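You operate a simulated robot arm through the tools that you are given. There is no shell and no other tool.

Carry out the task below with a simulated robot arm. There is one attempt and no reset: what you move stays moved.

TASK
Leak-test plug No. 57 and sort it by the result.
Fine: latch it in, leave the dial alone; HOLDS goes in the tray marked GOOD, LEAKS in the one marked WORN.
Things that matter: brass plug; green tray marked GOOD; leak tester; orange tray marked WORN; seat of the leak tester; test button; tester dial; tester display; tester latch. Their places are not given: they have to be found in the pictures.

Only the result counts: the job must be done as asked and must still hold three seconds after the hand-in. Knocking over, shifting, dropping, spilling or breaking anything else fails it.

THE ROBOT
A 7-joint arm with a three-finger gripper, fixed in place. Base frame: the origin is on the floor under the middle of its stand, x ahead of it, y to its left, z up; the work surface is at about z = 0.9. Units: m, degrees, N and s.
It reaches about 1.342 m from its shoulder. Its first joint turns from -166.0 to 166.0 degrees. Payload 2.69 kg.
The tool frame sits at the grasp point between the pads (the TCP): z along the fingers, y along the line on which they close. The tips reach 0.03 m beyond it. The gripper opens to 0.128 m; its body begins 0.117 m behind the TCP.
Orientation is that of the tool frame in the base frame, as a unit quaternion [x, y, z, w]. With the fingers straight down and closing along the base's y, the tool's x points along the base's -x, its y along +y and its z along -z.

THE INTERFACE
- The arm moves only by the tool play_rows. Its arguments are lists of equal length, an entry for each row: "fingers": the opening, from 0 (shut) to 1 (fully open); "xyz": the shift along the base's x, y, z in units of 150 mm (1.0 is 150 mm), a list of three; "delta_rot": the turn, a rotation vector about the base's x, y, z in units of 60 degrees (1.0 is 60 degrees), a list of three. In form: {"fingers": [fingers, ...], "xyz": [[x, y, z], ...], "delta_rot": [[rx, ry, rz], ...]}. A call has 1 to 20 rows; each row is the pose to reach, as a shift and turn from the pose commanded when the call began. A call with a number of a shift or a turn outside -1 to 1 is refused whole. A row lasts 0.2 s, in which the tool goes at most 0.05 m and 8.6 degrees; a call with a longer step from one row to the next is refused whole, and so is a gripper value outside its range. Where a pose cannot be reached the arm comes as near as it can. A force on the tool above 90 N (or 10 N above the force at the start of the call, whichever is more), or a blocked arm, ends the call early, and 0.2 s more pass. Each finger travels about 0.127 m/s and halts on what it meets, pressing with about 33 N; the grip force reading is that of the motor and also rises with nothing between the fingers. The clock runs only during rows and for 0.2 s after the last one: add rows that repeat a pose to give the fingers time. It gives the time, the measured TCP pose, the force on the tool (base axes), the opening and the grip force at its end, in the units of the frame above (readings bear some noise), with the torque about the TCP (base axes, N m) and any sound that the robot's microphone picked up.
- Cameras (640 x 400 px; columns grow to the right, rows downward): "scene" is fixed at [0.0498, 0.4989, 1.4857]; the picture's right is [-0.37, -0.93, 0.00], its down [-0.35, 0.14, -0.93] and it looks along [0.86, -0.35, -0.37] (base axes); focal length 311 px, centre (320, 200). "wrist" rides on the gripper at [0.058, 0.054, -0.131] in the tool frame; the picture's right is [-0.68, 0.74, 0.00], its down [-0.62, -0.57, -0.55] and it looks along [-0.40, -0.37, 0.84] (tool axes); focal length 234 px, centre (320, 200).
- snapshot(camera): a new picture of that camera. It takes no simulated time.
- lift_body(by): moves the trunk up (or, below 0, down) by that many m; the arm rides with it, the base frame stays. It gives what a move gives, with no picture.
- pixel_to_xyz(camera, pixels): for up to 12 pixels [column, row] of the newest picture of that camera ("zoom" is the newest enlarged one), the place [x, y, z] in the base frame of the surface seen there, good to about 0.002 m. It takes no simulated time.
- close_up(camera, box): a new picture of the part [left, top, right, bottom] of that camera's present view, enlarged. It takes no simulated time.
- hand_in(): hands the job in; it is judged then, once.

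Open the gripper and draw the arm clear of the work before you hand the job in, unless the task says otherwise.

The tools are called as a command line: name --argument value ..., lists and objects as JSON in quotes. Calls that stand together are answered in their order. play_rows: Moves the arm, as the interface text tells. Its arguments: {"type":"object","properties":{"fingers":{"type":"array"},"xyz":{"type":"array"},"delta_rot":{"type":"array"}},"required":["fingers","xyz","delta_rot"]} The other tools are called the same way: lift_body (by) moves the trunk up or down; snapshot (camera) takes a picture; pixel_to_xyz (camera, pixels) gives the place of the surface under pixels of a picture; close_up (camera, box) takes an enlarged picture of a part of a camera's view; hand_in () hands the job in.

At the start:

```text
clock: 0.0
tcp_pos: [0.6983, 0.2835, 1.2901]
orientation: [0.0, 1.0, 0.0, 0.0]
ft_force: [0.0, 0.0, 0.9]
moment: [-0.03, 0.0, 0.02]
width: 0.1281
grip_force: 0.1
trunk travel left (down, up): [-0.15, 0.2]
```

scene: 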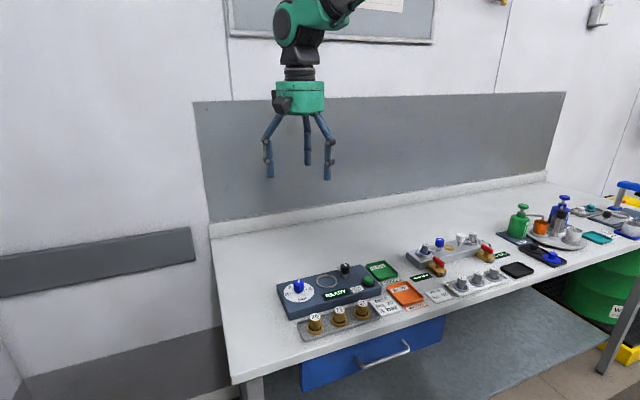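
wrist: 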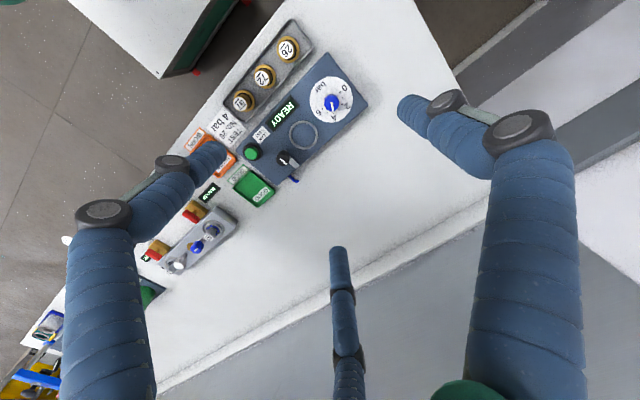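

The scene shows the tester near (330,290) with three brass plugs in front at (315,322), (339,315), (361,309). I'll enlarge these areas to read the labels.

close_up --camera "scene" --box '[265, 245, 425, 345]'

close_up --camera "wrist" --box '[180, 10, 370, 220]'

close_up --camera "scene" --box '[370, 220, 530, 320]'

```text
4.00 times, centred on (345, 295) of scene
```

zoom: 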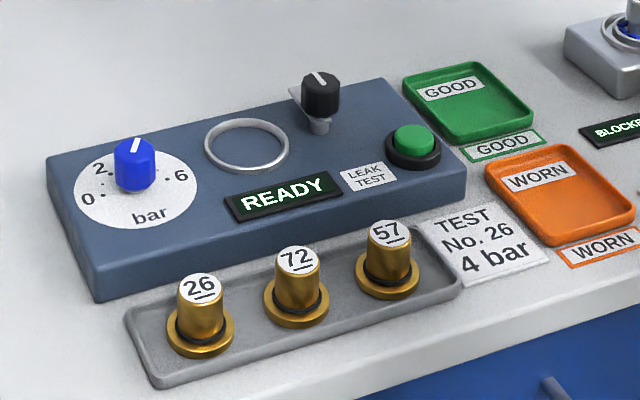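

```text
1.90 times, centred on (275, 115) of wrist
```

zoom: 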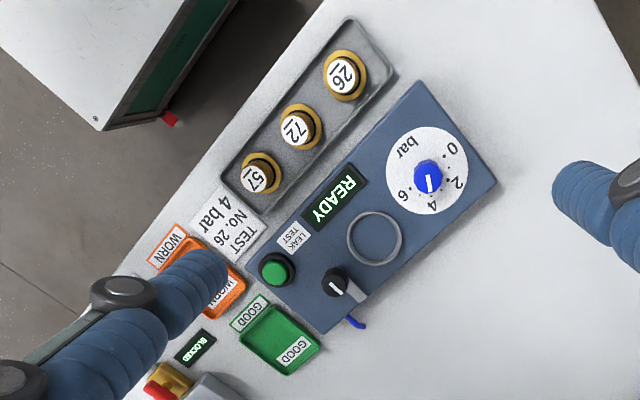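

```text
4.00 times, centred on (450, 270) of scene
```

zoom: 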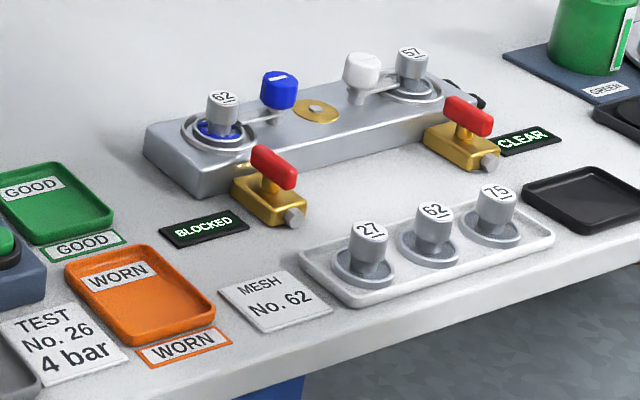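

Plug 57 is the rightmost brass one at scene (362,304), the seat ring is around (327,281), the black latch knob around (345,268) and the green button around (368,281). I retake the tester close-up and measure those places.

close_up --camera "scene" --box '[265, 245, 425, 345]'

pixel_to_xyz --camera "zoom" --pixels '[[390, 232], [388, 265], [388, 290], [246, 145], [208, 150], [287, 150], [246, 172], [320, 75], [320, 125], [300, 92], [414, 135], [135, 145]]'

pixel_to_xyz --camera "zoom" --pixels '[[345, 270], [295, 255], [200, 285], [480, 105], [490, 120], [560, 205], [580, 210], [440, 280], [150, 375], [60, 170], [385, 85], [460, 190]]'

```text
4.00 times, centred on (345, 295) of scene
```

zoom: 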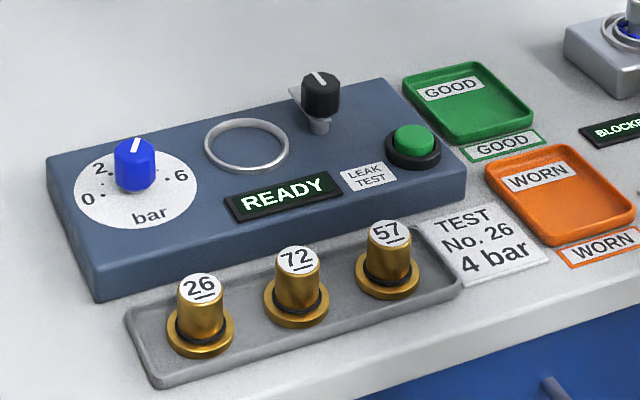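

```text
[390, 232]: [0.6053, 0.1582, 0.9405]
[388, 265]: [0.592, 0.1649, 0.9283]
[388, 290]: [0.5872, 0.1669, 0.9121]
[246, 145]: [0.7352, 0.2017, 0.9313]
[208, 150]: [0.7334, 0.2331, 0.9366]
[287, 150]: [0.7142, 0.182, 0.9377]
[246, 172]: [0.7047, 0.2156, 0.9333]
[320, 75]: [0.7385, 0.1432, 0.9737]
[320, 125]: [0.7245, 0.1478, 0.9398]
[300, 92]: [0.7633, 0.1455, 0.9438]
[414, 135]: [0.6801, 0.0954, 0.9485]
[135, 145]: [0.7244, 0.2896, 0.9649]
```

```text
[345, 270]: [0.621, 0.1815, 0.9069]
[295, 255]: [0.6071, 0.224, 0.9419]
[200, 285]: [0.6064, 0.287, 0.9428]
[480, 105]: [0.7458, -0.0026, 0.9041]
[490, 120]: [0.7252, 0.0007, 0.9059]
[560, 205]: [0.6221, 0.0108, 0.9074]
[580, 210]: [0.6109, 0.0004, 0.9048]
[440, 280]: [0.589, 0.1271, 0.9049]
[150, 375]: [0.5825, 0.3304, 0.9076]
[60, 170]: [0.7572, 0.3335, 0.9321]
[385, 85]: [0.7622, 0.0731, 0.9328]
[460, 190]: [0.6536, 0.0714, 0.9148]
```

Plug 57's top is at about (0.605,0.158,0.94) and the seat centre at about (0.722,0.207). I look closer at the latch with its white pointer and at the plug, from both cameras.

close_up --camera "scene" --box '[310, 255, 390, 305]'

close_up --camera "wrist" --box '[230, 100, 326, 220]'

close_up --camera "scene" --box '[400, 225, 500, 288]'

```text
8.00 times, centred on (350, 280) of scene
```

zoom: 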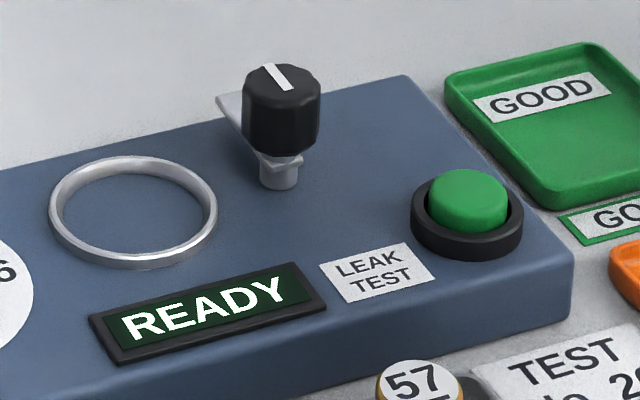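

```text
3.33 times, centred on (278, 160) of wrist
```

zoom: 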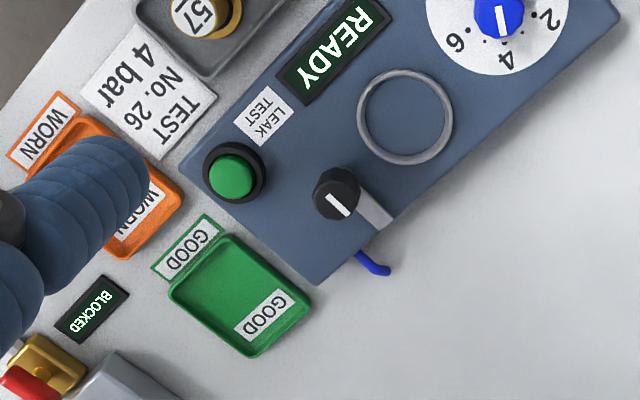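

```text
6.35 times, centred on (450, 256) of scene
```

zoom: 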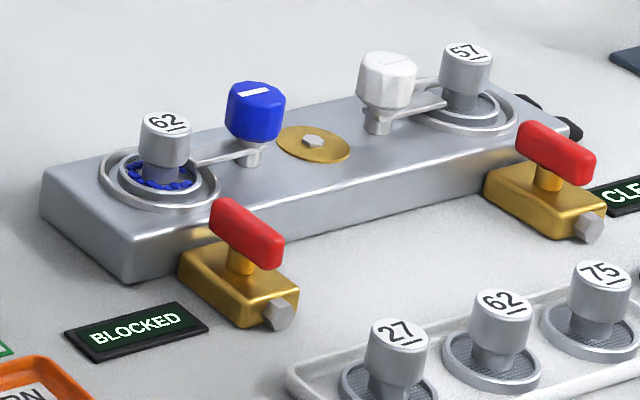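

The latch arm on the black knob points away from the seat (seat is to its left in scene (327,281)), so it's open. I move the wrist camera over the tester and partly close the fingers to see how they travel.

play_rows --fingers '[1, 0.8, 0.6, 0.5, 0.5]' --xyz '[[-0.16, -0.05, -0.15], [-0.32, -0.1, -0.3], [-0.48, -0.16, -0.45], [-0.65, -0.22, -0.6], [-0.65, -0.22, -0.6]]' --delta_rot '[[0, 0, 0], [0, 0, 0], [0, 0, 0], [0, 0, 0], [0, 0, 0]]'

snapshot --camera "wrist"

snapshot --camera "scene"

```text
clock: 1.2
tcp_pos: [0.6015, 0.2499, 1.1996]
orientation: [0.0, 1.0, 0.0, 0.0]
ft_force: [-0.4, -0.6, 0.1]
moment: [0.05, -0.02, 0.0]
width: 0.0638
grip_force: 0.0
trunk travel left (down, up): [-0.15, 0.2]
```

```text
taken
```

wrist: 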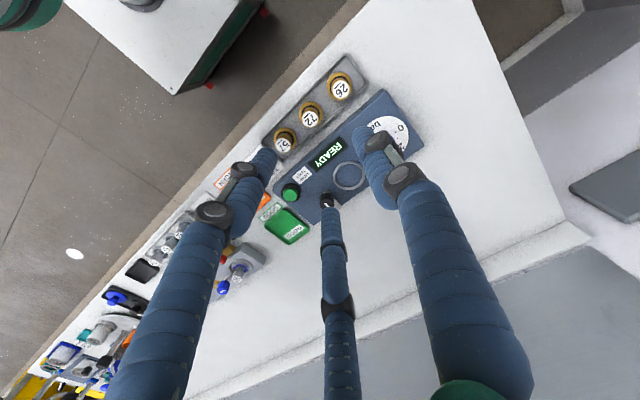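

```text
taken
```

scene: 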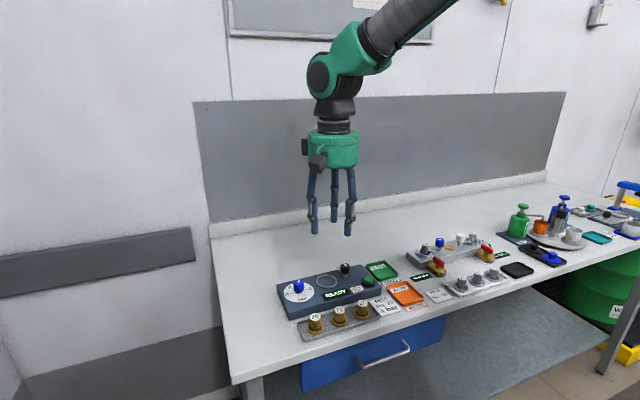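

The fingers are now half closed, with tips at about (265,155), (362,130) and (325,200) in the wrist picture. I zoom and measure the tips and tester parts.

close_up --camera "wrist" --box '[200, 60, 440, 260]'

pixel_to_xyz --camera "wrist" --pixels '[[265, 153], [268, 160], [357, 130], [360, 140], [328, 208], [332, 215], [349, 176], [286, 144], [290, 192], [332, 197], [288, 226], [330, 155]]'

```text
2.00 times, centred on (320, 160) of wrist
```

zoom: 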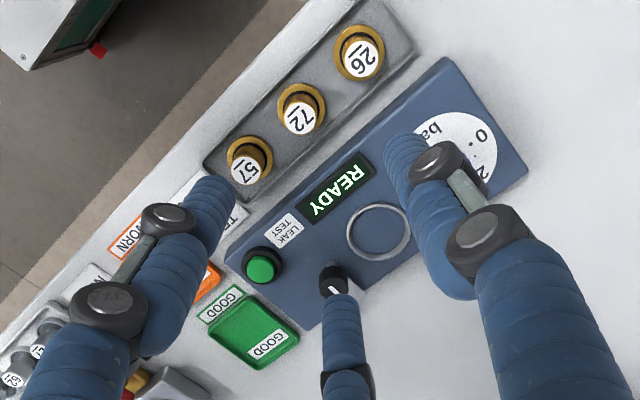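

```text
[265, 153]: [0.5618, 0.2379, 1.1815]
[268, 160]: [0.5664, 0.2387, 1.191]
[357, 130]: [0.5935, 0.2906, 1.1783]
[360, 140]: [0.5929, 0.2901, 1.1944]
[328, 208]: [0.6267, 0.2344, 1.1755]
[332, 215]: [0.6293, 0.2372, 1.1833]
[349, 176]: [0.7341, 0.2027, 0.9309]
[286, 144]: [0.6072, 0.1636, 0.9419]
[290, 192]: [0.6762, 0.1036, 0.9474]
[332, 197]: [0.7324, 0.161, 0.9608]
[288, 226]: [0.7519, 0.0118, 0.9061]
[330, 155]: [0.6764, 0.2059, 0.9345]
```

Finger tips sit on three radii 120° apart (about +y, and ±x with −y). I turn the gripper −60° about vertical so that one finger is at −y and none points at plug 72, and go to above plug 57 at (0.604,0.161).

play_rows --fingers '[0.5, 0.5, 0.5, 0.5, 0.5, 0.5, 0.5, 0.5, 0.5]' --xyz '[[0.002, -0.074, -0.1], [0.004, -0.148, -0.2], [0.006, -0.222, -0.3], [0.008, -0.296, -0.4], [0.01, -0.37, -0.5], [0.012, -0.444, -0.6], [0.014, -0.518, -0.7], [0.017, -0.593, -0.8], [0.017, -0.593, -0.8]]' --delta_rot '[[0, 0, -0.125], [0, 0, -0.25], [0, 0, -0.375], [0, 0, -0.5], [0, 0, -0.625], [0, 0, -0.75], [0, 0, -0.875], [0, 0, -1], [0, 0, -1]]'

snapshot --camera "wrist"

snapshot --camera "scene"

```text
clock: 3.2
tcp_pos: [0.6039, 0.1614, 1.08]
orientation: [0.501, 0.866, 0.0, 0.001]
ft_force: [0.0, 0.5, 0.3]
moment: [0.01, 0.01, 0.06]
width: 0.0641
grip_force: 0.2
trunk travel left (down, up): [-0.15, 0.2]
```

```text
taken
```

wrist: 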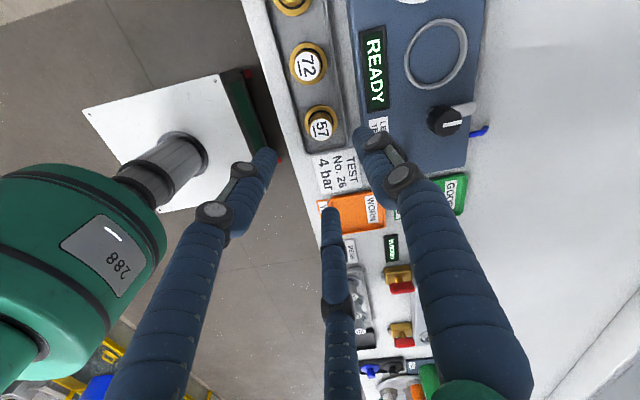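

```text
taken
```

scene: 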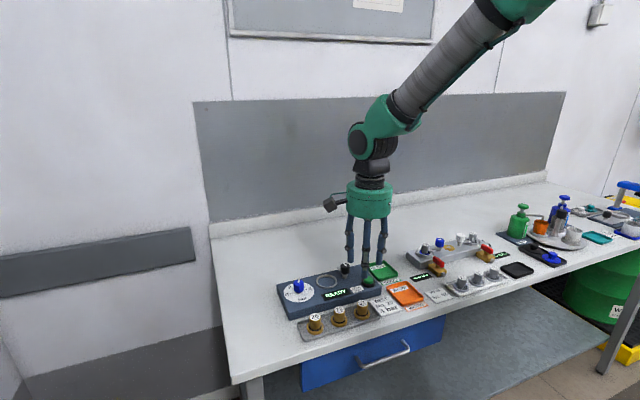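

The image now has +y up and +x to the right, with plug 57 at (320,125). I zoom in to measure plug, seat ring and latch more finely.

close_up --camera "wrist" --box '[270, 0, 510, 150]'

pixel_to_xyz --camera "wrist" --pixels '[[321, 129], [309, 128], [333, 128], [321, 117], [321, 141], [304, 123], [337, 122], [309, 66], [408, 55], [464, 55], [436, 23], [436, 86]]'

pixel_to_xyz --camera "wrist" --pixels '[[445, 122], [432, 122], [458, 122], [445, 108], [445, 135], [470, 110], [477, 102], [480, 110], [465, 118], [436, 55], [462, 103], [420, 30]]'

```text
2.67 times, centred on (390, 75) of wrist
```

zoom: 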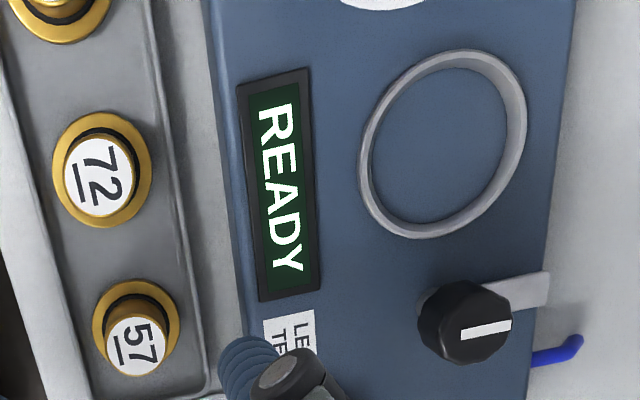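

```text
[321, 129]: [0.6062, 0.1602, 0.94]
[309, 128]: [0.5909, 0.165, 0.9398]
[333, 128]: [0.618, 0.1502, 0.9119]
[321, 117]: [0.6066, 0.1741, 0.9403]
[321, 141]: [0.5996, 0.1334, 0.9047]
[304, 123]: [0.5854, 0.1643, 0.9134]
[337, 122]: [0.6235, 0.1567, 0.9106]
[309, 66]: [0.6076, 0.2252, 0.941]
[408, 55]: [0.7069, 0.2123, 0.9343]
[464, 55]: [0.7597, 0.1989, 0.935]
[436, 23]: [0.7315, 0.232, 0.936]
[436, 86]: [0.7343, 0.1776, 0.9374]
```

```text
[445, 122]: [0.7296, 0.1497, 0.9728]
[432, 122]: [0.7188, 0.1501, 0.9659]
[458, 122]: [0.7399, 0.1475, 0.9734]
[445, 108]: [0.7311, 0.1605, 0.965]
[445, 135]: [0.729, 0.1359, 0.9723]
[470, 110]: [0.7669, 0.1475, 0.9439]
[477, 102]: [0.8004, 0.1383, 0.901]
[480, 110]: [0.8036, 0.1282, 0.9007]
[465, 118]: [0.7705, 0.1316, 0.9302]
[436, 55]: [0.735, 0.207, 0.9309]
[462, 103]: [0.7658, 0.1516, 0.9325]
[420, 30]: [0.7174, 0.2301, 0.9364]
```

I measure more precisely from the enlarged picture: plug top edges, ring edges, and the latch knob and arm.

pixel_to_xyz --camera "zoom" --pixels '[[137, 348], [111, 348], [163, 348], [137, 323], [137, 374], [98, 325], [175, 315], [138, 286], [103, 178], [78, 178], [128, 185], [103, 155]]'

pixel_to_xyz --camera "zoom" --pixels '[[365, 165], [521, 112], [470, 54], [420, 234], [400, 80], [490, 208], [441, 145], [374, 165], [512, 112], [468, 68], [420, 222], [385, 205]]'

pixel_to_xyz --camera "zoom" --pixels '[[486, 330], [463, 334], [509, 326], [450, 345], [475, 358], [490, 300], [466, 310], [504, 300], [545, 278], [545, 300], [520, 290], [510, 340]]'

```text
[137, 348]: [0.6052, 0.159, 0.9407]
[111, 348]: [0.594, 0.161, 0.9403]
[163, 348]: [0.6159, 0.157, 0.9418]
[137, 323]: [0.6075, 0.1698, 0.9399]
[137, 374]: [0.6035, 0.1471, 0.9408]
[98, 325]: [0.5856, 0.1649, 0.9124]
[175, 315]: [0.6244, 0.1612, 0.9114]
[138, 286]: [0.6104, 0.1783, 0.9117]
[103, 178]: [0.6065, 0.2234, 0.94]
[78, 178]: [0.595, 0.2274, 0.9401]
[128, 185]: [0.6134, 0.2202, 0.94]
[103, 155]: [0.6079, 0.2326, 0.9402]
```

```text
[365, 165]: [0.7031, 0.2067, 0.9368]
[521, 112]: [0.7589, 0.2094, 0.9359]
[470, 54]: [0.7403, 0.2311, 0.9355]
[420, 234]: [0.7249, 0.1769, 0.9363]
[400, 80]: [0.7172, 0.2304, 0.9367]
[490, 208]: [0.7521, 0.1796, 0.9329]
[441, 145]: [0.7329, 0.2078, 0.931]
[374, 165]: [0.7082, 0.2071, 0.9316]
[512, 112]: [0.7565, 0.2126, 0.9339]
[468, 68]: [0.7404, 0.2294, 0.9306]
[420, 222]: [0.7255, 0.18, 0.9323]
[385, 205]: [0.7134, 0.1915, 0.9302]
```

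```text
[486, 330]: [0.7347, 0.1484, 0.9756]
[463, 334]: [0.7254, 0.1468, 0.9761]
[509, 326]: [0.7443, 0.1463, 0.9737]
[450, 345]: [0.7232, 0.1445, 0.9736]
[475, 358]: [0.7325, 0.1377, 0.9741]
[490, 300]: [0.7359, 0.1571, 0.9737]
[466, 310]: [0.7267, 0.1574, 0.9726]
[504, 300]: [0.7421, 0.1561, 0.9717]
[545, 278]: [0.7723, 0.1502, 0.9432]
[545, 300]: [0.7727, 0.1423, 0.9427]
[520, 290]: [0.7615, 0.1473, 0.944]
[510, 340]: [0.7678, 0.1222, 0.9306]
```

Plug 57 is centred at about (0.605,0.159), top z 0.941, flange top z 0.912 with radius 0.019; the ring centre is about (0.731,0.2045) and the latch pivot about (0.731,0.146). I lower to just above plug 57 with the fingers at 0.42 and check.

play_rows --fingers '[0.45, 0.42, 0.42, 0.42, 0.42]' --xyz '[[0.011, -0.017, -0.15], [0.011, -0.017, -0.3], [0.011, -0.017, -0.45], [0.011, -0.017, -0.6], [0.011, -0.017, -0.6]]' --delta_rot '[[0, 0, 0], [0, 0, 0], [0, 0, 0], [0, 0, 0], [0, 0, 0]]'

snapshot --camera "wrist"

close_up --camera "scene" --box '[300, 225, 428, 325]'

```text
clock: 4.4
tcp_pos: [0.6048, 0.1593, 0.9895]
orientation: [0.5, 0.866, 0.0, 0.0]
ft_force: [0.1, -0.3, -0.3]
moment: [0.0, 0.02, 0.01]
width: 0.0536
grip_force: 0.2
trunk travel left (down, up): [-0.15, 0.2]
```

```text
taken
```

wrist: 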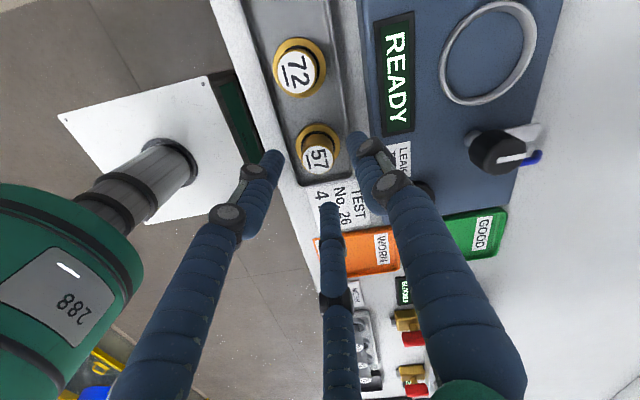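

```text
4.00 times, centred on (364, 275) of scene
```

zoom: 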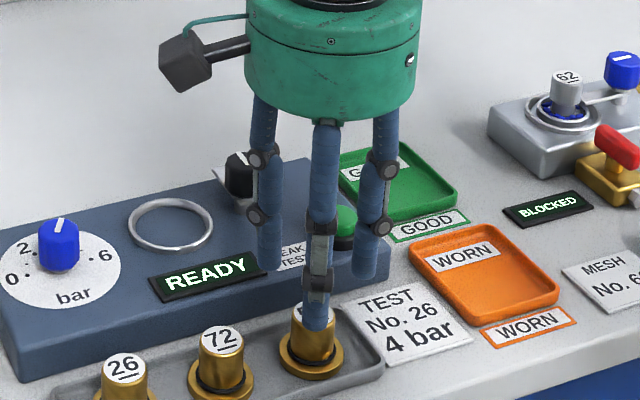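

Plug 57 sits centred between the fingers at wrist (318,158). I refine the plug and seat/latch positions from this nearer view.

close_up --camera "wrist" --box '[270, 0, 560, 200]'

pixel_to_xyz --camera "wrist" --pixels '[[318, 159], [305, 159], [330, 159], [318, 147], [318, 172], [296, 147], [340, 143], [318, 124], [301, 153], [333, 150]]'

pixel_to_xyz --camera "wrist" --pixels '[[441, 65], [535, 40], [500, 3], [470, 102], [520, 85], [455, 22], [487, 53], [510, 152], [500, 160], [525, 158], [530, 130], [540, 125]]'

```text
2.00 times, centred on (415, 100) of wrist
```

zoom: 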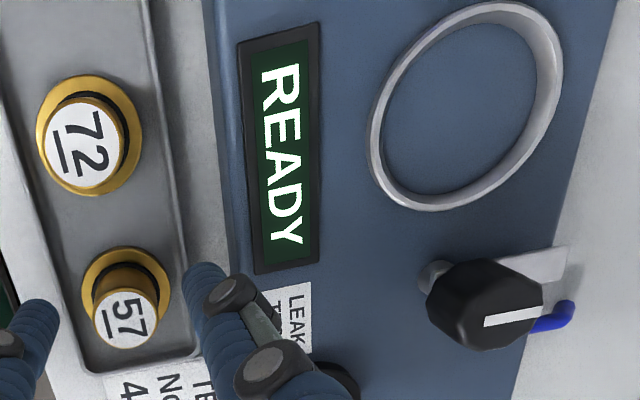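

```text
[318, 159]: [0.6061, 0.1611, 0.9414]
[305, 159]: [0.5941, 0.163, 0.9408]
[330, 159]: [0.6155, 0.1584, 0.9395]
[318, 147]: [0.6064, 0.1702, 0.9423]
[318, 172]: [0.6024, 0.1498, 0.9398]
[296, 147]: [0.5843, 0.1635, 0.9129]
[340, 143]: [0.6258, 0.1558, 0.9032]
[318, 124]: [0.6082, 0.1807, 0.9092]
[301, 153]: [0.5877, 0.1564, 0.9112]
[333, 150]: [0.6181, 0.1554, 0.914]
```

```text
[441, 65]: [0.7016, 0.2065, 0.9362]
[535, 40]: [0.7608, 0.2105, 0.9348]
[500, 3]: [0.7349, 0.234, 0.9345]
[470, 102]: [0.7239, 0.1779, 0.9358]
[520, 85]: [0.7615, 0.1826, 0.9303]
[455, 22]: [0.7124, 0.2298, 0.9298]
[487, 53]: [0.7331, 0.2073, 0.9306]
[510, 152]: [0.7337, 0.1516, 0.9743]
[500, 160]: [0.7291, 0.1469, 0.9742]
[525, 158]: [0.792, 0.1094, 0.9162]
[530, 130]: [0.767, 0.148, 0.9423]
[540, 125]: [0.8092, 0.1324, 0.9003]
```

All consistent: plug centre (0.605,0.160), ring centre (0.731,0.206). I go straight down to TCP z 0.950 and close on the head.

play_rows --fingers '[0.42, 0.42, 0.3, 0.2, 0.1, 0.1, 0.1]' --xyz '[[0.0, 0.0, -0.14], [0.0, 0.0, -0.267], [0.0, 0.0, -0.267], [0.0, 0.0, -0.267], [0.0, 0.0, -0.267], [0.0, 0.0, -0.267], [0.0, 0.0, -0.267]]' --delta_rot '[[0, 0, 0], [0, 0, 0], [0, 0, 0], [0, 0, 0], [0, 0, 0], [0, 0, 0], [0, 0, 0]]'

close_up --camera "scene" --box '[300, 225, 428, 325]'

snapshot --camera "wrist"

```text
clock: 6.0
tcp_pos: [0.6043, 0.1587, 0.9489]
orientation: [0.5, 0.866, 0.0, 0.0]
ft_force: [0.6, -0.6, 1.1]
moment: [0.02, 0.03, 0.0]
width: 0.027
grip_force: 32.8
trunk travel left (down, up): [-0.15, 0.2]
```

```text
4.00 times, centred on (364, 275) of scene
```

zoom: 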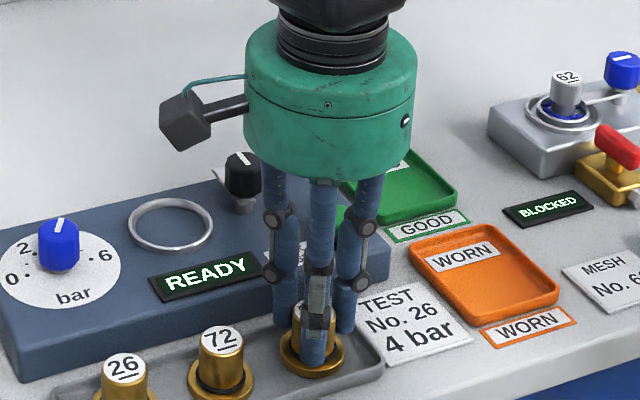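

```text
taken
```

wrist: 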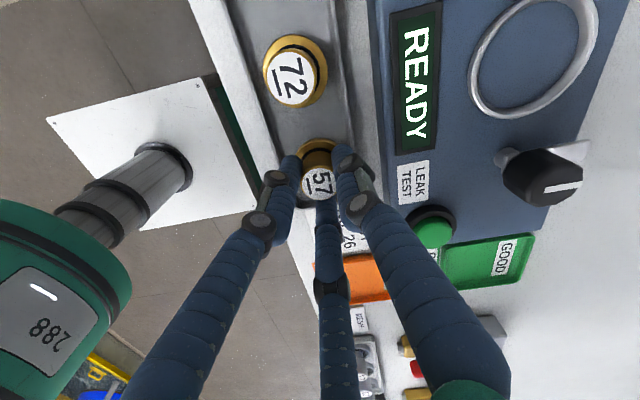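

The grip reads 0.027 m with 32.8 N, so plug 57 is held. I lift it 90 mm, carry it over the seat at (0.731,0.206) and turn back +60° so the fingers straddle the latch direction.

play_rows --fingers '[0.1, 0.1, 0.1, 0.1, 0.1, 0.1, 0.1, 0.1, 0.1, 0.1, 0.1, 0.1, 0.1]' --xyz '[[0, 0, 0.1], [0, 0, 0.3], [0, 0, 0.5], [0, 0, 0.6], [0.1, 0.04, 0.6], [0.2, 0.08, 0.6], [0.32, 0.12, 0.6], [0.44, 0.16, 0.6], [0.56, 0.21, 0.6], [0.68, 0.25, 0.6], [0.78, 0.29, 0.6], [0.84, 0.313, 0.6], [0.84, 0.313, 0.6]]' --delta_rot '[[0, 0, 0], [0, 0, 0], [0, 0, 0], [0, 0, 0], [0, 0, 0.125], [0, 0, 0.25], [0, 0, 0.375], [0, 0, 0.5], [0, 0, 0.625], [0, 0, 0.75], [0, 0, 0.875], [0, 0, 1.0], [0, 0, 1.0]]'

snapshot --camera "wrist"

close_up --camera "scene" --box '[270, 215, 420, 325]'

```text
clock: 8.8
tcp_pos: [0.7307, 0.2066, 1.0395]
orientation: [0.0, 1.0, 0.0, 0.0]
ft_force: [0.7, -0.6, -2.6]
moment: [-0.02, -0.01, 0.0]
width: 0.027
grip_force: 33.1
trunk travel left (down, up): [-0.15, 0.2]
```

```text
taken
```

wrist: 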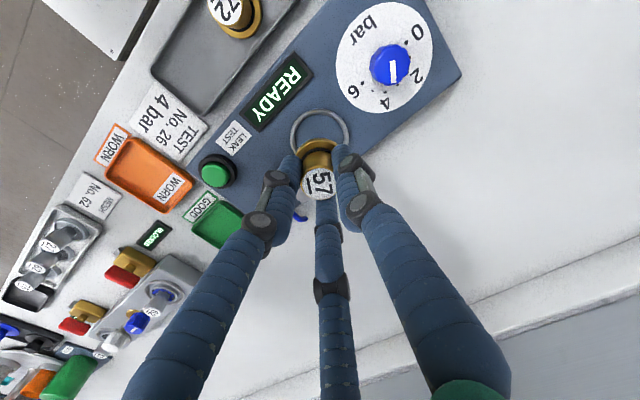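

```text
3.64 times, centred on (345, 270) of scene
```

zoom: 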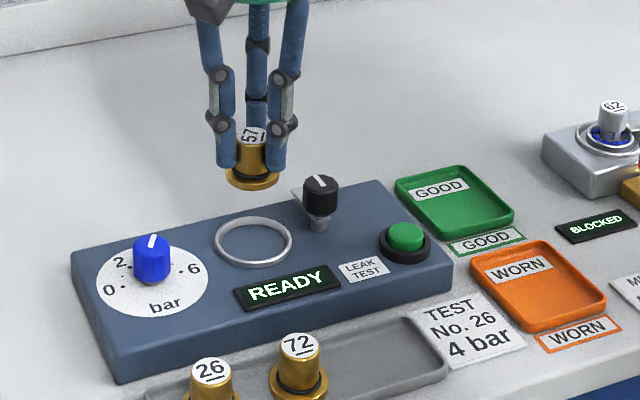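

The plug hangs level above the ring (scene zoom: flange at (252,180), ring centre at (254,241)). I check the plug-head centre and ring edges once more.

pixel_to_xyz --camera "zoom" --pixels '[[218, 240], [290, 240], [254, 218], [254, 265], [228, 225], [280, 225], [228, 257], [280, 257], [227, 181], [278, 181], [252, 188], [252, 241]]'

pixel_to_xyz --camera "wrist" --pixels '[[319, 178], [306, 178], [332, 178], [319, 195], [300, 150], [334, 148], [316, 140], [293, 128], [348, 128], [320, 111], [305, 115], [338, 115]]'

```text
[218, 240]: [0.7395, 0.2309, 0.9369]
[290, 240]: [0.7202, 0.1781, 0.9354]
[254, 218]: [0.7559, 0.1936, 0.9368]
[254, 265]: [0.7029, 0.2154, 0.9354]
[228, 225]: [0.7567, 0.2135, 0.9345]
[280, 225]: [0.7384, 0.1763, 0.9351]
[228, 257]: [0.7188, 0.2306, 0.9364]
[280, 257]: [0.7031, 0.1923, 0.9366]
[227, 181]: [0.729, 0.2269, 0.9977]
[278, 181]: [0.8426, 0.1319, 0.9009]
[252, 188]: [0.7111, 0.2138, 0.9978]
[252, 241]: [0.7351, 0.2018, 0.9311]
```

```text
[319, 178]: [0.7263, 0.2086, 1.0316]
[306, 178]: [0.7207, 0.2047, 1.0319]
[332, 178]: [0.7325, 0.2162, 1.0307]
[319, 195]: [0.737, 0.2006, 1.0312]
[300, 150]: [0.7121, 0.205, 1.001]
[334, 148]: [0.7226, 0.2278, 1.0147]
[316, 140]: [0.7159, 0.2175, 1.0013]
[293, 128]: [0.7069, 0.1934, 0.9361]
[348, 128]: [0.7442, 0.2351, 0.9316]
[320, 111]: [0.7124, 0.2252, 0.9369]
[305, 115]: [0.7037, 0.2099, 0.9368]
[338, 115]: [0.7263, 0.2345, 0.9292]
```

Ring fits from both views give a centre near (0.730,0.205); the plug's flange is centred on the TCP with its bottom about 0.043 below it. I descend to TCP z≈0.976, slowing at the end, and watch the force.

play_rows --fingers '[0.1, 0.1, 0.1, 0.1, 0.1, 0.1]' --xyz '[[-0.007, -0.007, -0.15], [-0.007, -0.007, -0.3], [-0.007, -0.007, -0.37], [-0.007, -0.007, -0.4], [-0.007, -0.007, -0.425], [-0.007, -0.007, -0.425]]' --delta_rot '[[0, 0, 0], [0, 0, 0], [0, 0, 0], [0, 0, 0], [0, 0, 0], [0, 0, 0]]'

close_up --camera "scene" --box '[270, 225, 420, 335]'

snapshot --camera "wrist"

```text
clock: 10.2
tcp_pos: [0.7294, 0.2061, 0.9757]
orientation: [0.0, 1.0, 0.0, 0.0]
ft_force: [0.3, 0.4, 1.6]
moment: [-0.04, 0.04, 0.03]
width: 0.027
grip_force: 33.0
trunk travel left (down, up): [-0.15, 0.2]
```

```text
3.64 times, centred on (345, 280) of scene
```

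zoom: 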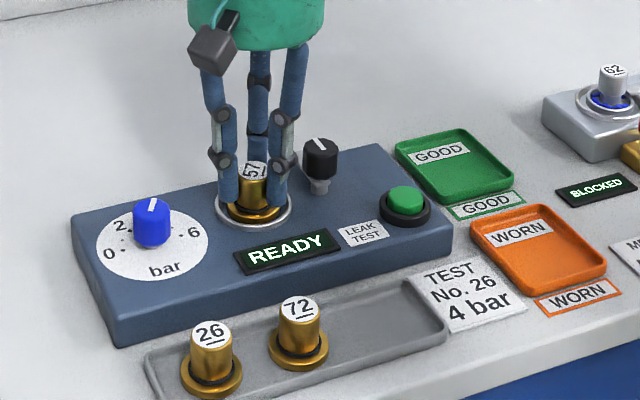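

```text
taken
```

wrist: 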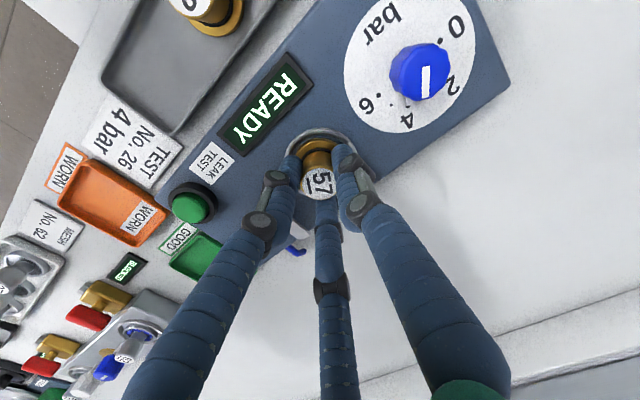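

The force on z went from −2.6 to +1.6 N, so the plug may just be touching the seat floor. I press down another 2 mm to confirm contact.

play_rows --fingers '[0.1, 0.1, 0.1]' --xyz '[[0, 0, -0.007], [0, 0, -0.014], [0, 0, -0.014]]' --delta_rot '[[0, 0, 0], [0, 0, 0], [0, 0, 0]]'

close_up --camera "scene" --box '[302, 245, 366, 290]'

```text
clock: 11.0
tcp_pos: [0.7296, 0.2049, 0.9753]
orientation: [0.001, 1.0, -0.001, 0.002]
ft_force: [-4.6, 2.8, 21.1]
moment: [-0.02, 0.48, -0.01]
width: 0.0267
grip_force: 33.1
trunk travel left (down, up): [-0.15, 0.2]
```

```text
8.89 times, centred on (334, 268) of scene
```

zoom: 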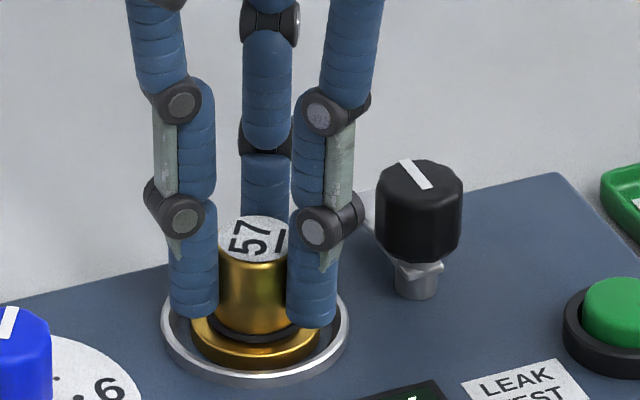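

Contact at z≈0.9755 (21 N), and the flange sits centred in the ring (zoom flange 192–318 within ring 161–348). I ease up 2 mm, open the fingers modestly and raise straight up.

play_rows --fingers '[0.1, 0.2, 0.3, 0.38, 0.38, 0.38, 0.38, 0.38, 0.38]' --xyz '[[0, 0, 0.014], [0, 0, 0.014], [0, 0, 0.014], [0, 0, 0.014], [0, 0, 0.014], [0, 0, 0.1], [0, 0, 0.3], [0, 0, 0.5], [0, 0, 0.5]]' --delta_rot '[[0, 0, 0], [0, 0, 0], [0, 0, 0], [0, 0, 0], [0, 0, 0], [0, 0, 0], [0, 0, 0], [0, 0, 0], [0, 0, 0]]'

snapshot --camera "wrist"

close_up --camera "scene" --box '[302, 245, 382, 295]'

```text
clock: 13.0
tcp_pos: [0.7294, 0.2056, 1.0491]
orientation: [0.0, 1.0, 0.0, 0.0]
ft_force: [-0.1, 0.8, -1.2]
moment: [0.03, 0.0, 0.0]
width: 0.0488
grip_force: 0.1
trunk travel left (down, up): [-0.15, 0.2]
```

```text
taken
```

wrist: 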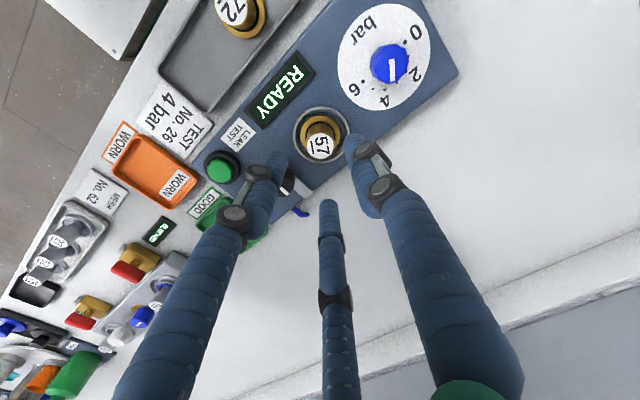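

```text
8.00 times, centred on (342, 270) of scene
```

zoom: 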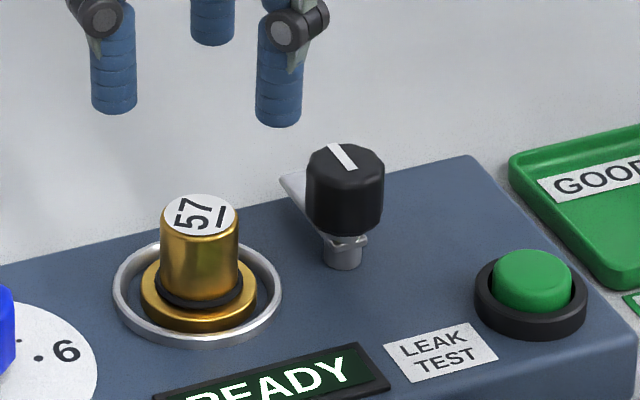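

Plug 57 stands upright in the seat. Now I measure the latch knob's top face and stem in this zoom.

pixel_to_xyz --camera "zoom" --pixels '[[346, 164], [311, 163], [381, 163], [346, 147], [346, 180], [331, 147], [355, 168], [344, 262], [326, 255], [361, 255], [310, 215], [380, 215]]'

pixel_to_xyz --camera "zoom" --pixels '[[198, 212], [165, 212], [233, 212], [198, 197], [198, 232], [346, 225], [346, 200], [295, 185], [532, 265], [500, 270], [565, 262], [532, 285]]'

```text
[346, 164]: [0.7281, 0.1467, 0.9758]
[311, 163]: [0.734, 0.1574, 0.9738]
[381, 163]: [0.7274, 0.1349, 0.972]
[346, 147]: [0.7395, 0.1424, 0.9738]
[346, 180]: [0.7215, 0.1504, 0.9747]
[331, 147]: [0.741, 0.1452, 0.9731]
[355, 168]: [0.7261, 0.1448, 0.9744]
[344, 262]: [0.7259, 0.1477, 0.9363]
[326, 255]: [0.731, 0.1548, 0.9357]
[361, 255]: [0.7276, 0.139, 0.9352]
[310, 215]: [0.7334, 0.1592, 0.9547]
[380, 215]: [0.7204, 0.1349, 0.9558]
```

```text
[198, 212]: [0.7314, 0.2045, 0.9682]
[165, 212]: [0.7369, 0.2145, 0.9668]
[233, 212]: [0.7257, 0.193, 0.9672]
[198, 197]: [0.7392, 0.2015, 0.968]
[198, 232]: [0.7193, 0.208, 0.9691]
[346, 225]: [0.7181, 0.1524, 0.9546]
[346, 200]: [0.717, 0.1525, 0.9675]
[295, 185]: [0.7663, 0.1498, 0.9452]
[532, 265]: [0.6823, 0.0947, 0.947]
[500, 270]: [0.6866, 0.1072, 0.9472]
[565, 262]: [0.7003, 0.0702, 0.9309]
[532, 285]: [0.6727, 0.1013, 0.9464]
```

The knob centre is (0.7305,0.1463), radius about 0.013, z 0.952–0.975. I move over it with a −45° turn (so that both before and after the 90° turn no finger points at the plug) and check before descending.

play_rows --fingers '[0.36, 0.36, 0.36, 0.36, 0.36, 0.36, 0.36]' --xyz '[[0.0, -0.06, 0], [0.0, -0.12, 0], [0.0, -0.2, 0], [0.0, -0.27, 0], [0.003, -0.33, -0.05], [0.003, -0.39, -0.1], [0.003, -0.39, -0.1]]' --delta_rot '[[0, 0, -0.125], [0, 0, -0.25], [0, 0, -0.375], [0, 0, -0.5], [0, 0, -0.625], [0, 0, -0.75], [0, 0, -0.75]]'

snapshot --camera "wrist"

close_up --camera "scene" --box '[302, 235, 398, 295]'

```text
clock: 14.6
tcp_pos: [0.7304, 0.1472, 1.0327]
orientation: [0.383, 0.924, 0.0, 0.001]
ft_force: [0.3, -0.6, -0.1]
moment: [0.02, 0.01, 0.03]
width: 0.046
grip_force: 0.1
trunk travel left (down, up): [-0.15, 0.2]
```

```text
taken
```

wrist: 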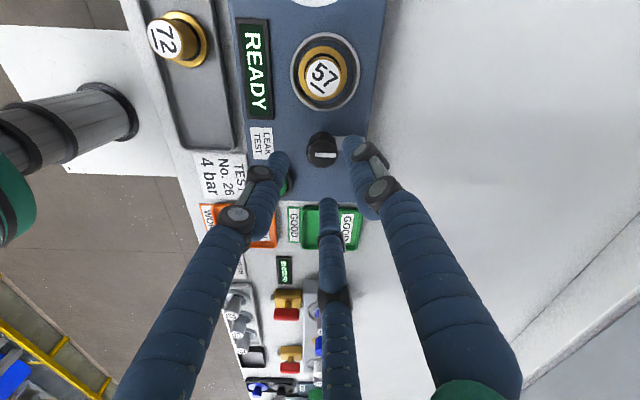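

```text
6.67 times, centred on (350, 265) of scene
```

zoom: 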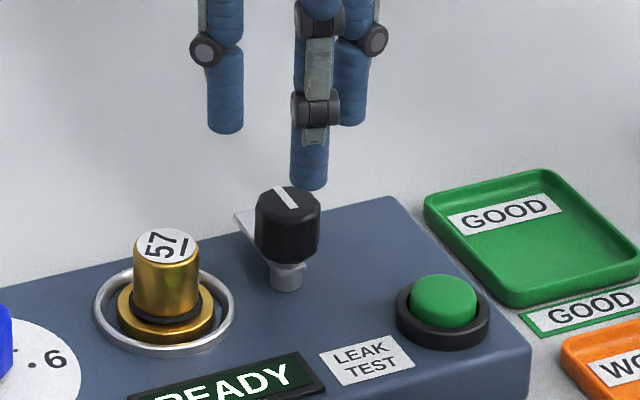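

The knob is centred between the fingers at wrist (321,150). I descend to TCP z 0.983 and close on the knob.

play_rows --fingers '[0.36, 0.36, 0.36, 0.25, 0.15, 0.1, 0.1, 0.1]' --xyz '[[0, 0, -0.15], [0, 0, -0.28], [0, 0, -0.341], [0, 0, -0.341], [0, 0, -0.341], [0, 0, -0.341], [0, 0, -0.341], [0, 0, -0.341]]' --delta_rot '[[0, 0, 0], [0, 0, 0], [0, 0, 0], [0, 0, 0], [0, 0, 0], [0, 0, 0], [0, 0, 0], [0, 0, 0]]'

snapshot --camera "wrist"

close_up --camera "scene" --box '[302, 235, 398, 295]'

```text
clock: 16.4
tcp_pos: [0.7312, 0.1477, 0.9816]
orientation: [0.382, 0.924, 0.001, 0.001]
ft_force: [21.2, 6.9, -4.4]
moment: [0.07, -0.83, 0.05]
width: 0.0263
grip_force: 44.9
trunk travel left (down, up): [-0.15, 0.2]
```

```text
taken
```

wrist: 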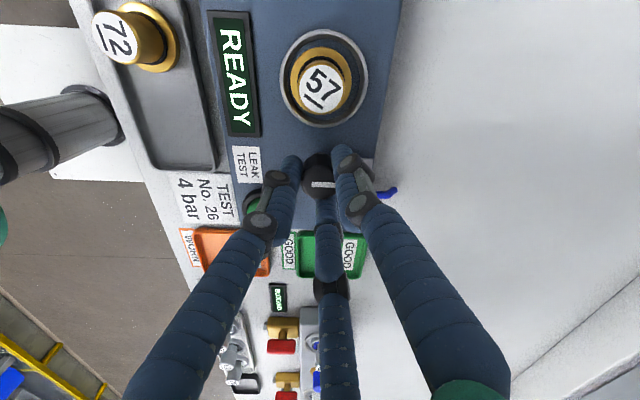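

```text
6.67 times, centred on (350, 265) of scene
```

zoom: 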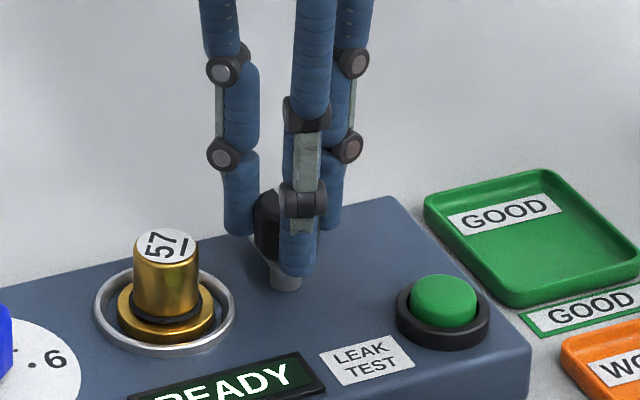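

The knob is gripped (0.0263 m) with about 21 N sideways on x, so the knob centre lies slightly more toward +x. I nudge by (1.2, 0.6) mm to relieve that and turn the first 45°.

play_rows --fingers '[0.1, 0.1, 0.1, 0.1, 0.1, 0.1, 0.1, 0.1]' --xyz '[[0.008, 0.004, 0], [0.008, 0.004, 0], [0.008, 0.004, 0], [0.008, 0.004, 0], [0.008, 0.004, 0], [0.008, 0.004, 0], [0.008, 0.004, 0], [0.008, 0.004, 0]]' --delta_rot '[[0, 0, 0], [0, 0, 0.12], [0, 0, 0.25], [0, 0, 0.375], [0, 0, 0.5], [0, 0, 0.625], [0, 0, 0.75], [0, 0, 0.75]]'

snapshot --camera "wrist"

close_up --camera "scene" --box '[302, 235, 398, 295]'

```text
clock: 18.2
tcp_pos: [0.7321, 0.1465, 0.9821]
orientation: [-0.001, 1.0, 0.0, 0.001]
ft_force: [12.4, 0.1, 5.7]
moment: [-0.02, -0.25, 0.01]
width: 0.0265
grip_force: 44.3
trunk travel left (down, up): [-0.15, 0.2]
```

```text
taken
```

wrist: 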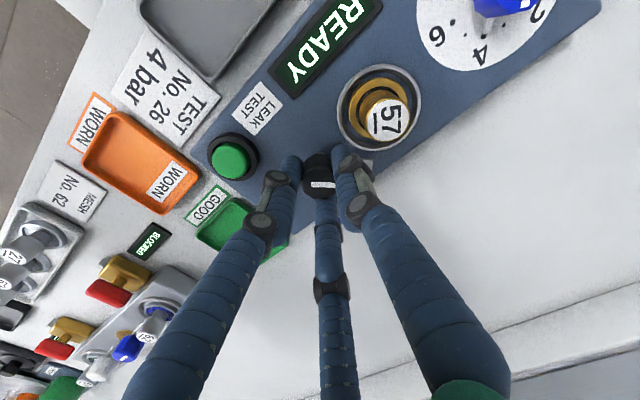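

```text
6.67 times, centred on (350, 265) of scene
```

zoom: 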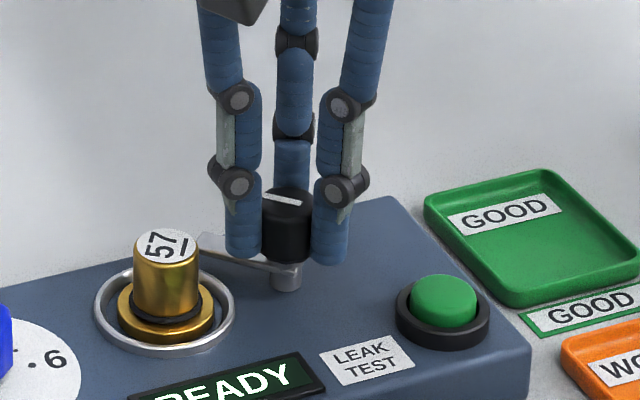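

The knob turned with the gripper and the arm now points halfway toward the plug (scene zoom arm tip at (205,240)). I relieve the remaining +x load slightly and turn the other 45°.

play_rows --fingers '[0.1, 0.1, 0.1, 0.1, 0.1, 0.1, 0.1, 0.1]' --xyz '[[0.003, 0, 0], [0.003, 0, 0], [0.003, 0, 0], [0.003, 0, 0], [0.003, 0, 0], [0.003, 0, 0], [0.003, 0, 0], [0.003, 0, 0]]' --delta_rot '[[0, 0, 0.125], [0, 0, 0.25], [0, 0, 0.375], [0, 0, 0.5], [0, 0, 0.625], [0, 0, 0.7], [0, 0, 0.75], [0, 0, 0.75]]'

snapshot --camera "wrist"

close_up --camera "scene" --box '[302, 235, 398, 295]'

```text
clock: 20.0
tcp_pos: [0.7327, 0.1475, 0.9824]
orientation: [-0.383, 0.924, 0.0, 0.0]
ft_force: [6.5, 3.1, 7.0]
moment: [0.09, -0.15, 0.01]
width: 0.0262
grip_force: 45.1
trunk travel left (down, up): [-0.15, 0.2]
```

```text
taken
```

wrist: 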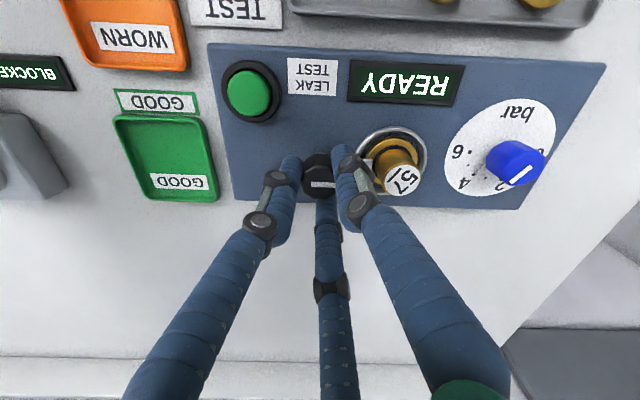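

```text
6.67 times, centred on (350, 265) of scene
```

zoom: 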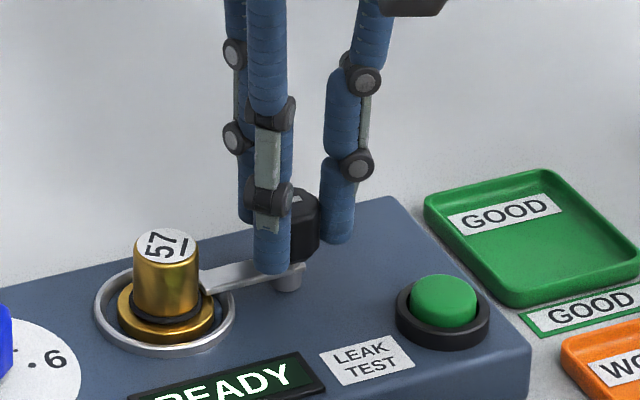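

The arm now lies over the plug's flange beside the head (scene zoom (205,285)). I look closer to see whether it points exactly at the plug before letting go.

close_up --camera "wrist" --box '[270, 110, 450, 220]'

close_up --camera "scene" --box '[312, 260, 360, 290]'

pixel_to_xyz --camera "zoom" --pixels '[[220, 150], [240, 165], [300, 140], [330, 150], [340, 128], [220, 170], [210, 175], [360, 150], [440, 190], [300, 165]]'

```text
3.56 times, centred on (360, 165) of wrist
```

zoom: 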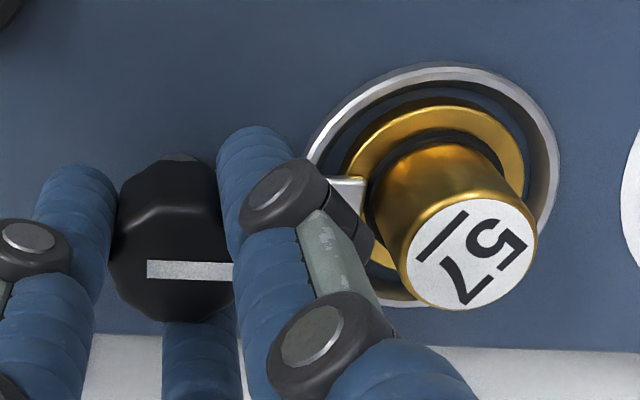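

```text
13.33 times, centred on (336, 275) of scene
```

zoom: 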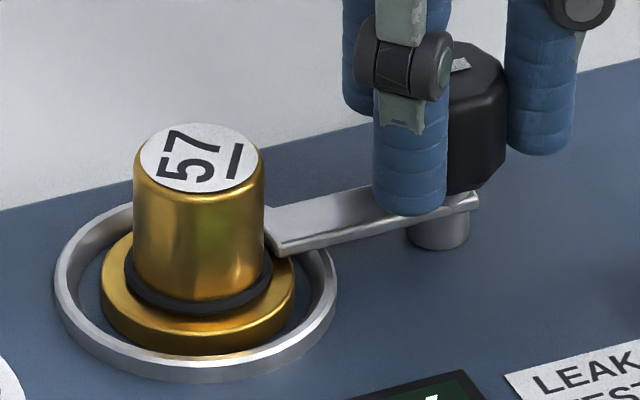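

```text
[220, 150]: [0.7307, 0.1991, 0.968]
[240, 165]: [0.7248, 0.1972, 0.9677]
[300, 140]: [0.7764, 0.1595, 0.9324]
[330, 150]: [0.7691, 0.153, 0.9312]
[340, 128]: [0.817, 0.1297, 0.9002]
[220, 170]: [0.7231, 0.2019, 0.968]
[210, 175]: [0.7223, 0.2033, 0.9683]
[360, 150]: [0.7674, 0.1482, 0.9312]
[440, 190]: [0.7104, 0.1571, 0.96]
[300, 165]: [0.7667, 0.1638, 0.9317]
```

I measure the arm's end edges in this zoom to get its direction.

pixel_to_xyz --camera "zoom" --pixels '[[280, 212], [290, 238], [282, 222], [285, 232], [340, 200], [350, 222], [345, 210], [310, 205], [315, 232], [365, 195], [370, 215]]'

```text
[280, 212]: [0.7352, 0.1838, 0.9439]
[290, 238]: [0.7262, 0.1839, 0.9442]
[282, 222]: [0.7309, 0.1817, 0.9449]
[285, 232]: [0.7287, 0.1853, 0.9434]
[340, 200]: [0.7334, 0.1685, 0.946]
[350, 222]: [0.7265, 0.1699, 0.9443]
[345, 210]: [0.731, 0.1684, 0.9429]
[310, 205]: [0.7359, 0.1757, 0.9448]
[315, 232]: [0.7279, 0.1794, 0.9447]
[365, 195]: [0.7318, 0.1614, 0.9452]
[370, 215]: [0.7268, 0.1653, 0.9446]
```

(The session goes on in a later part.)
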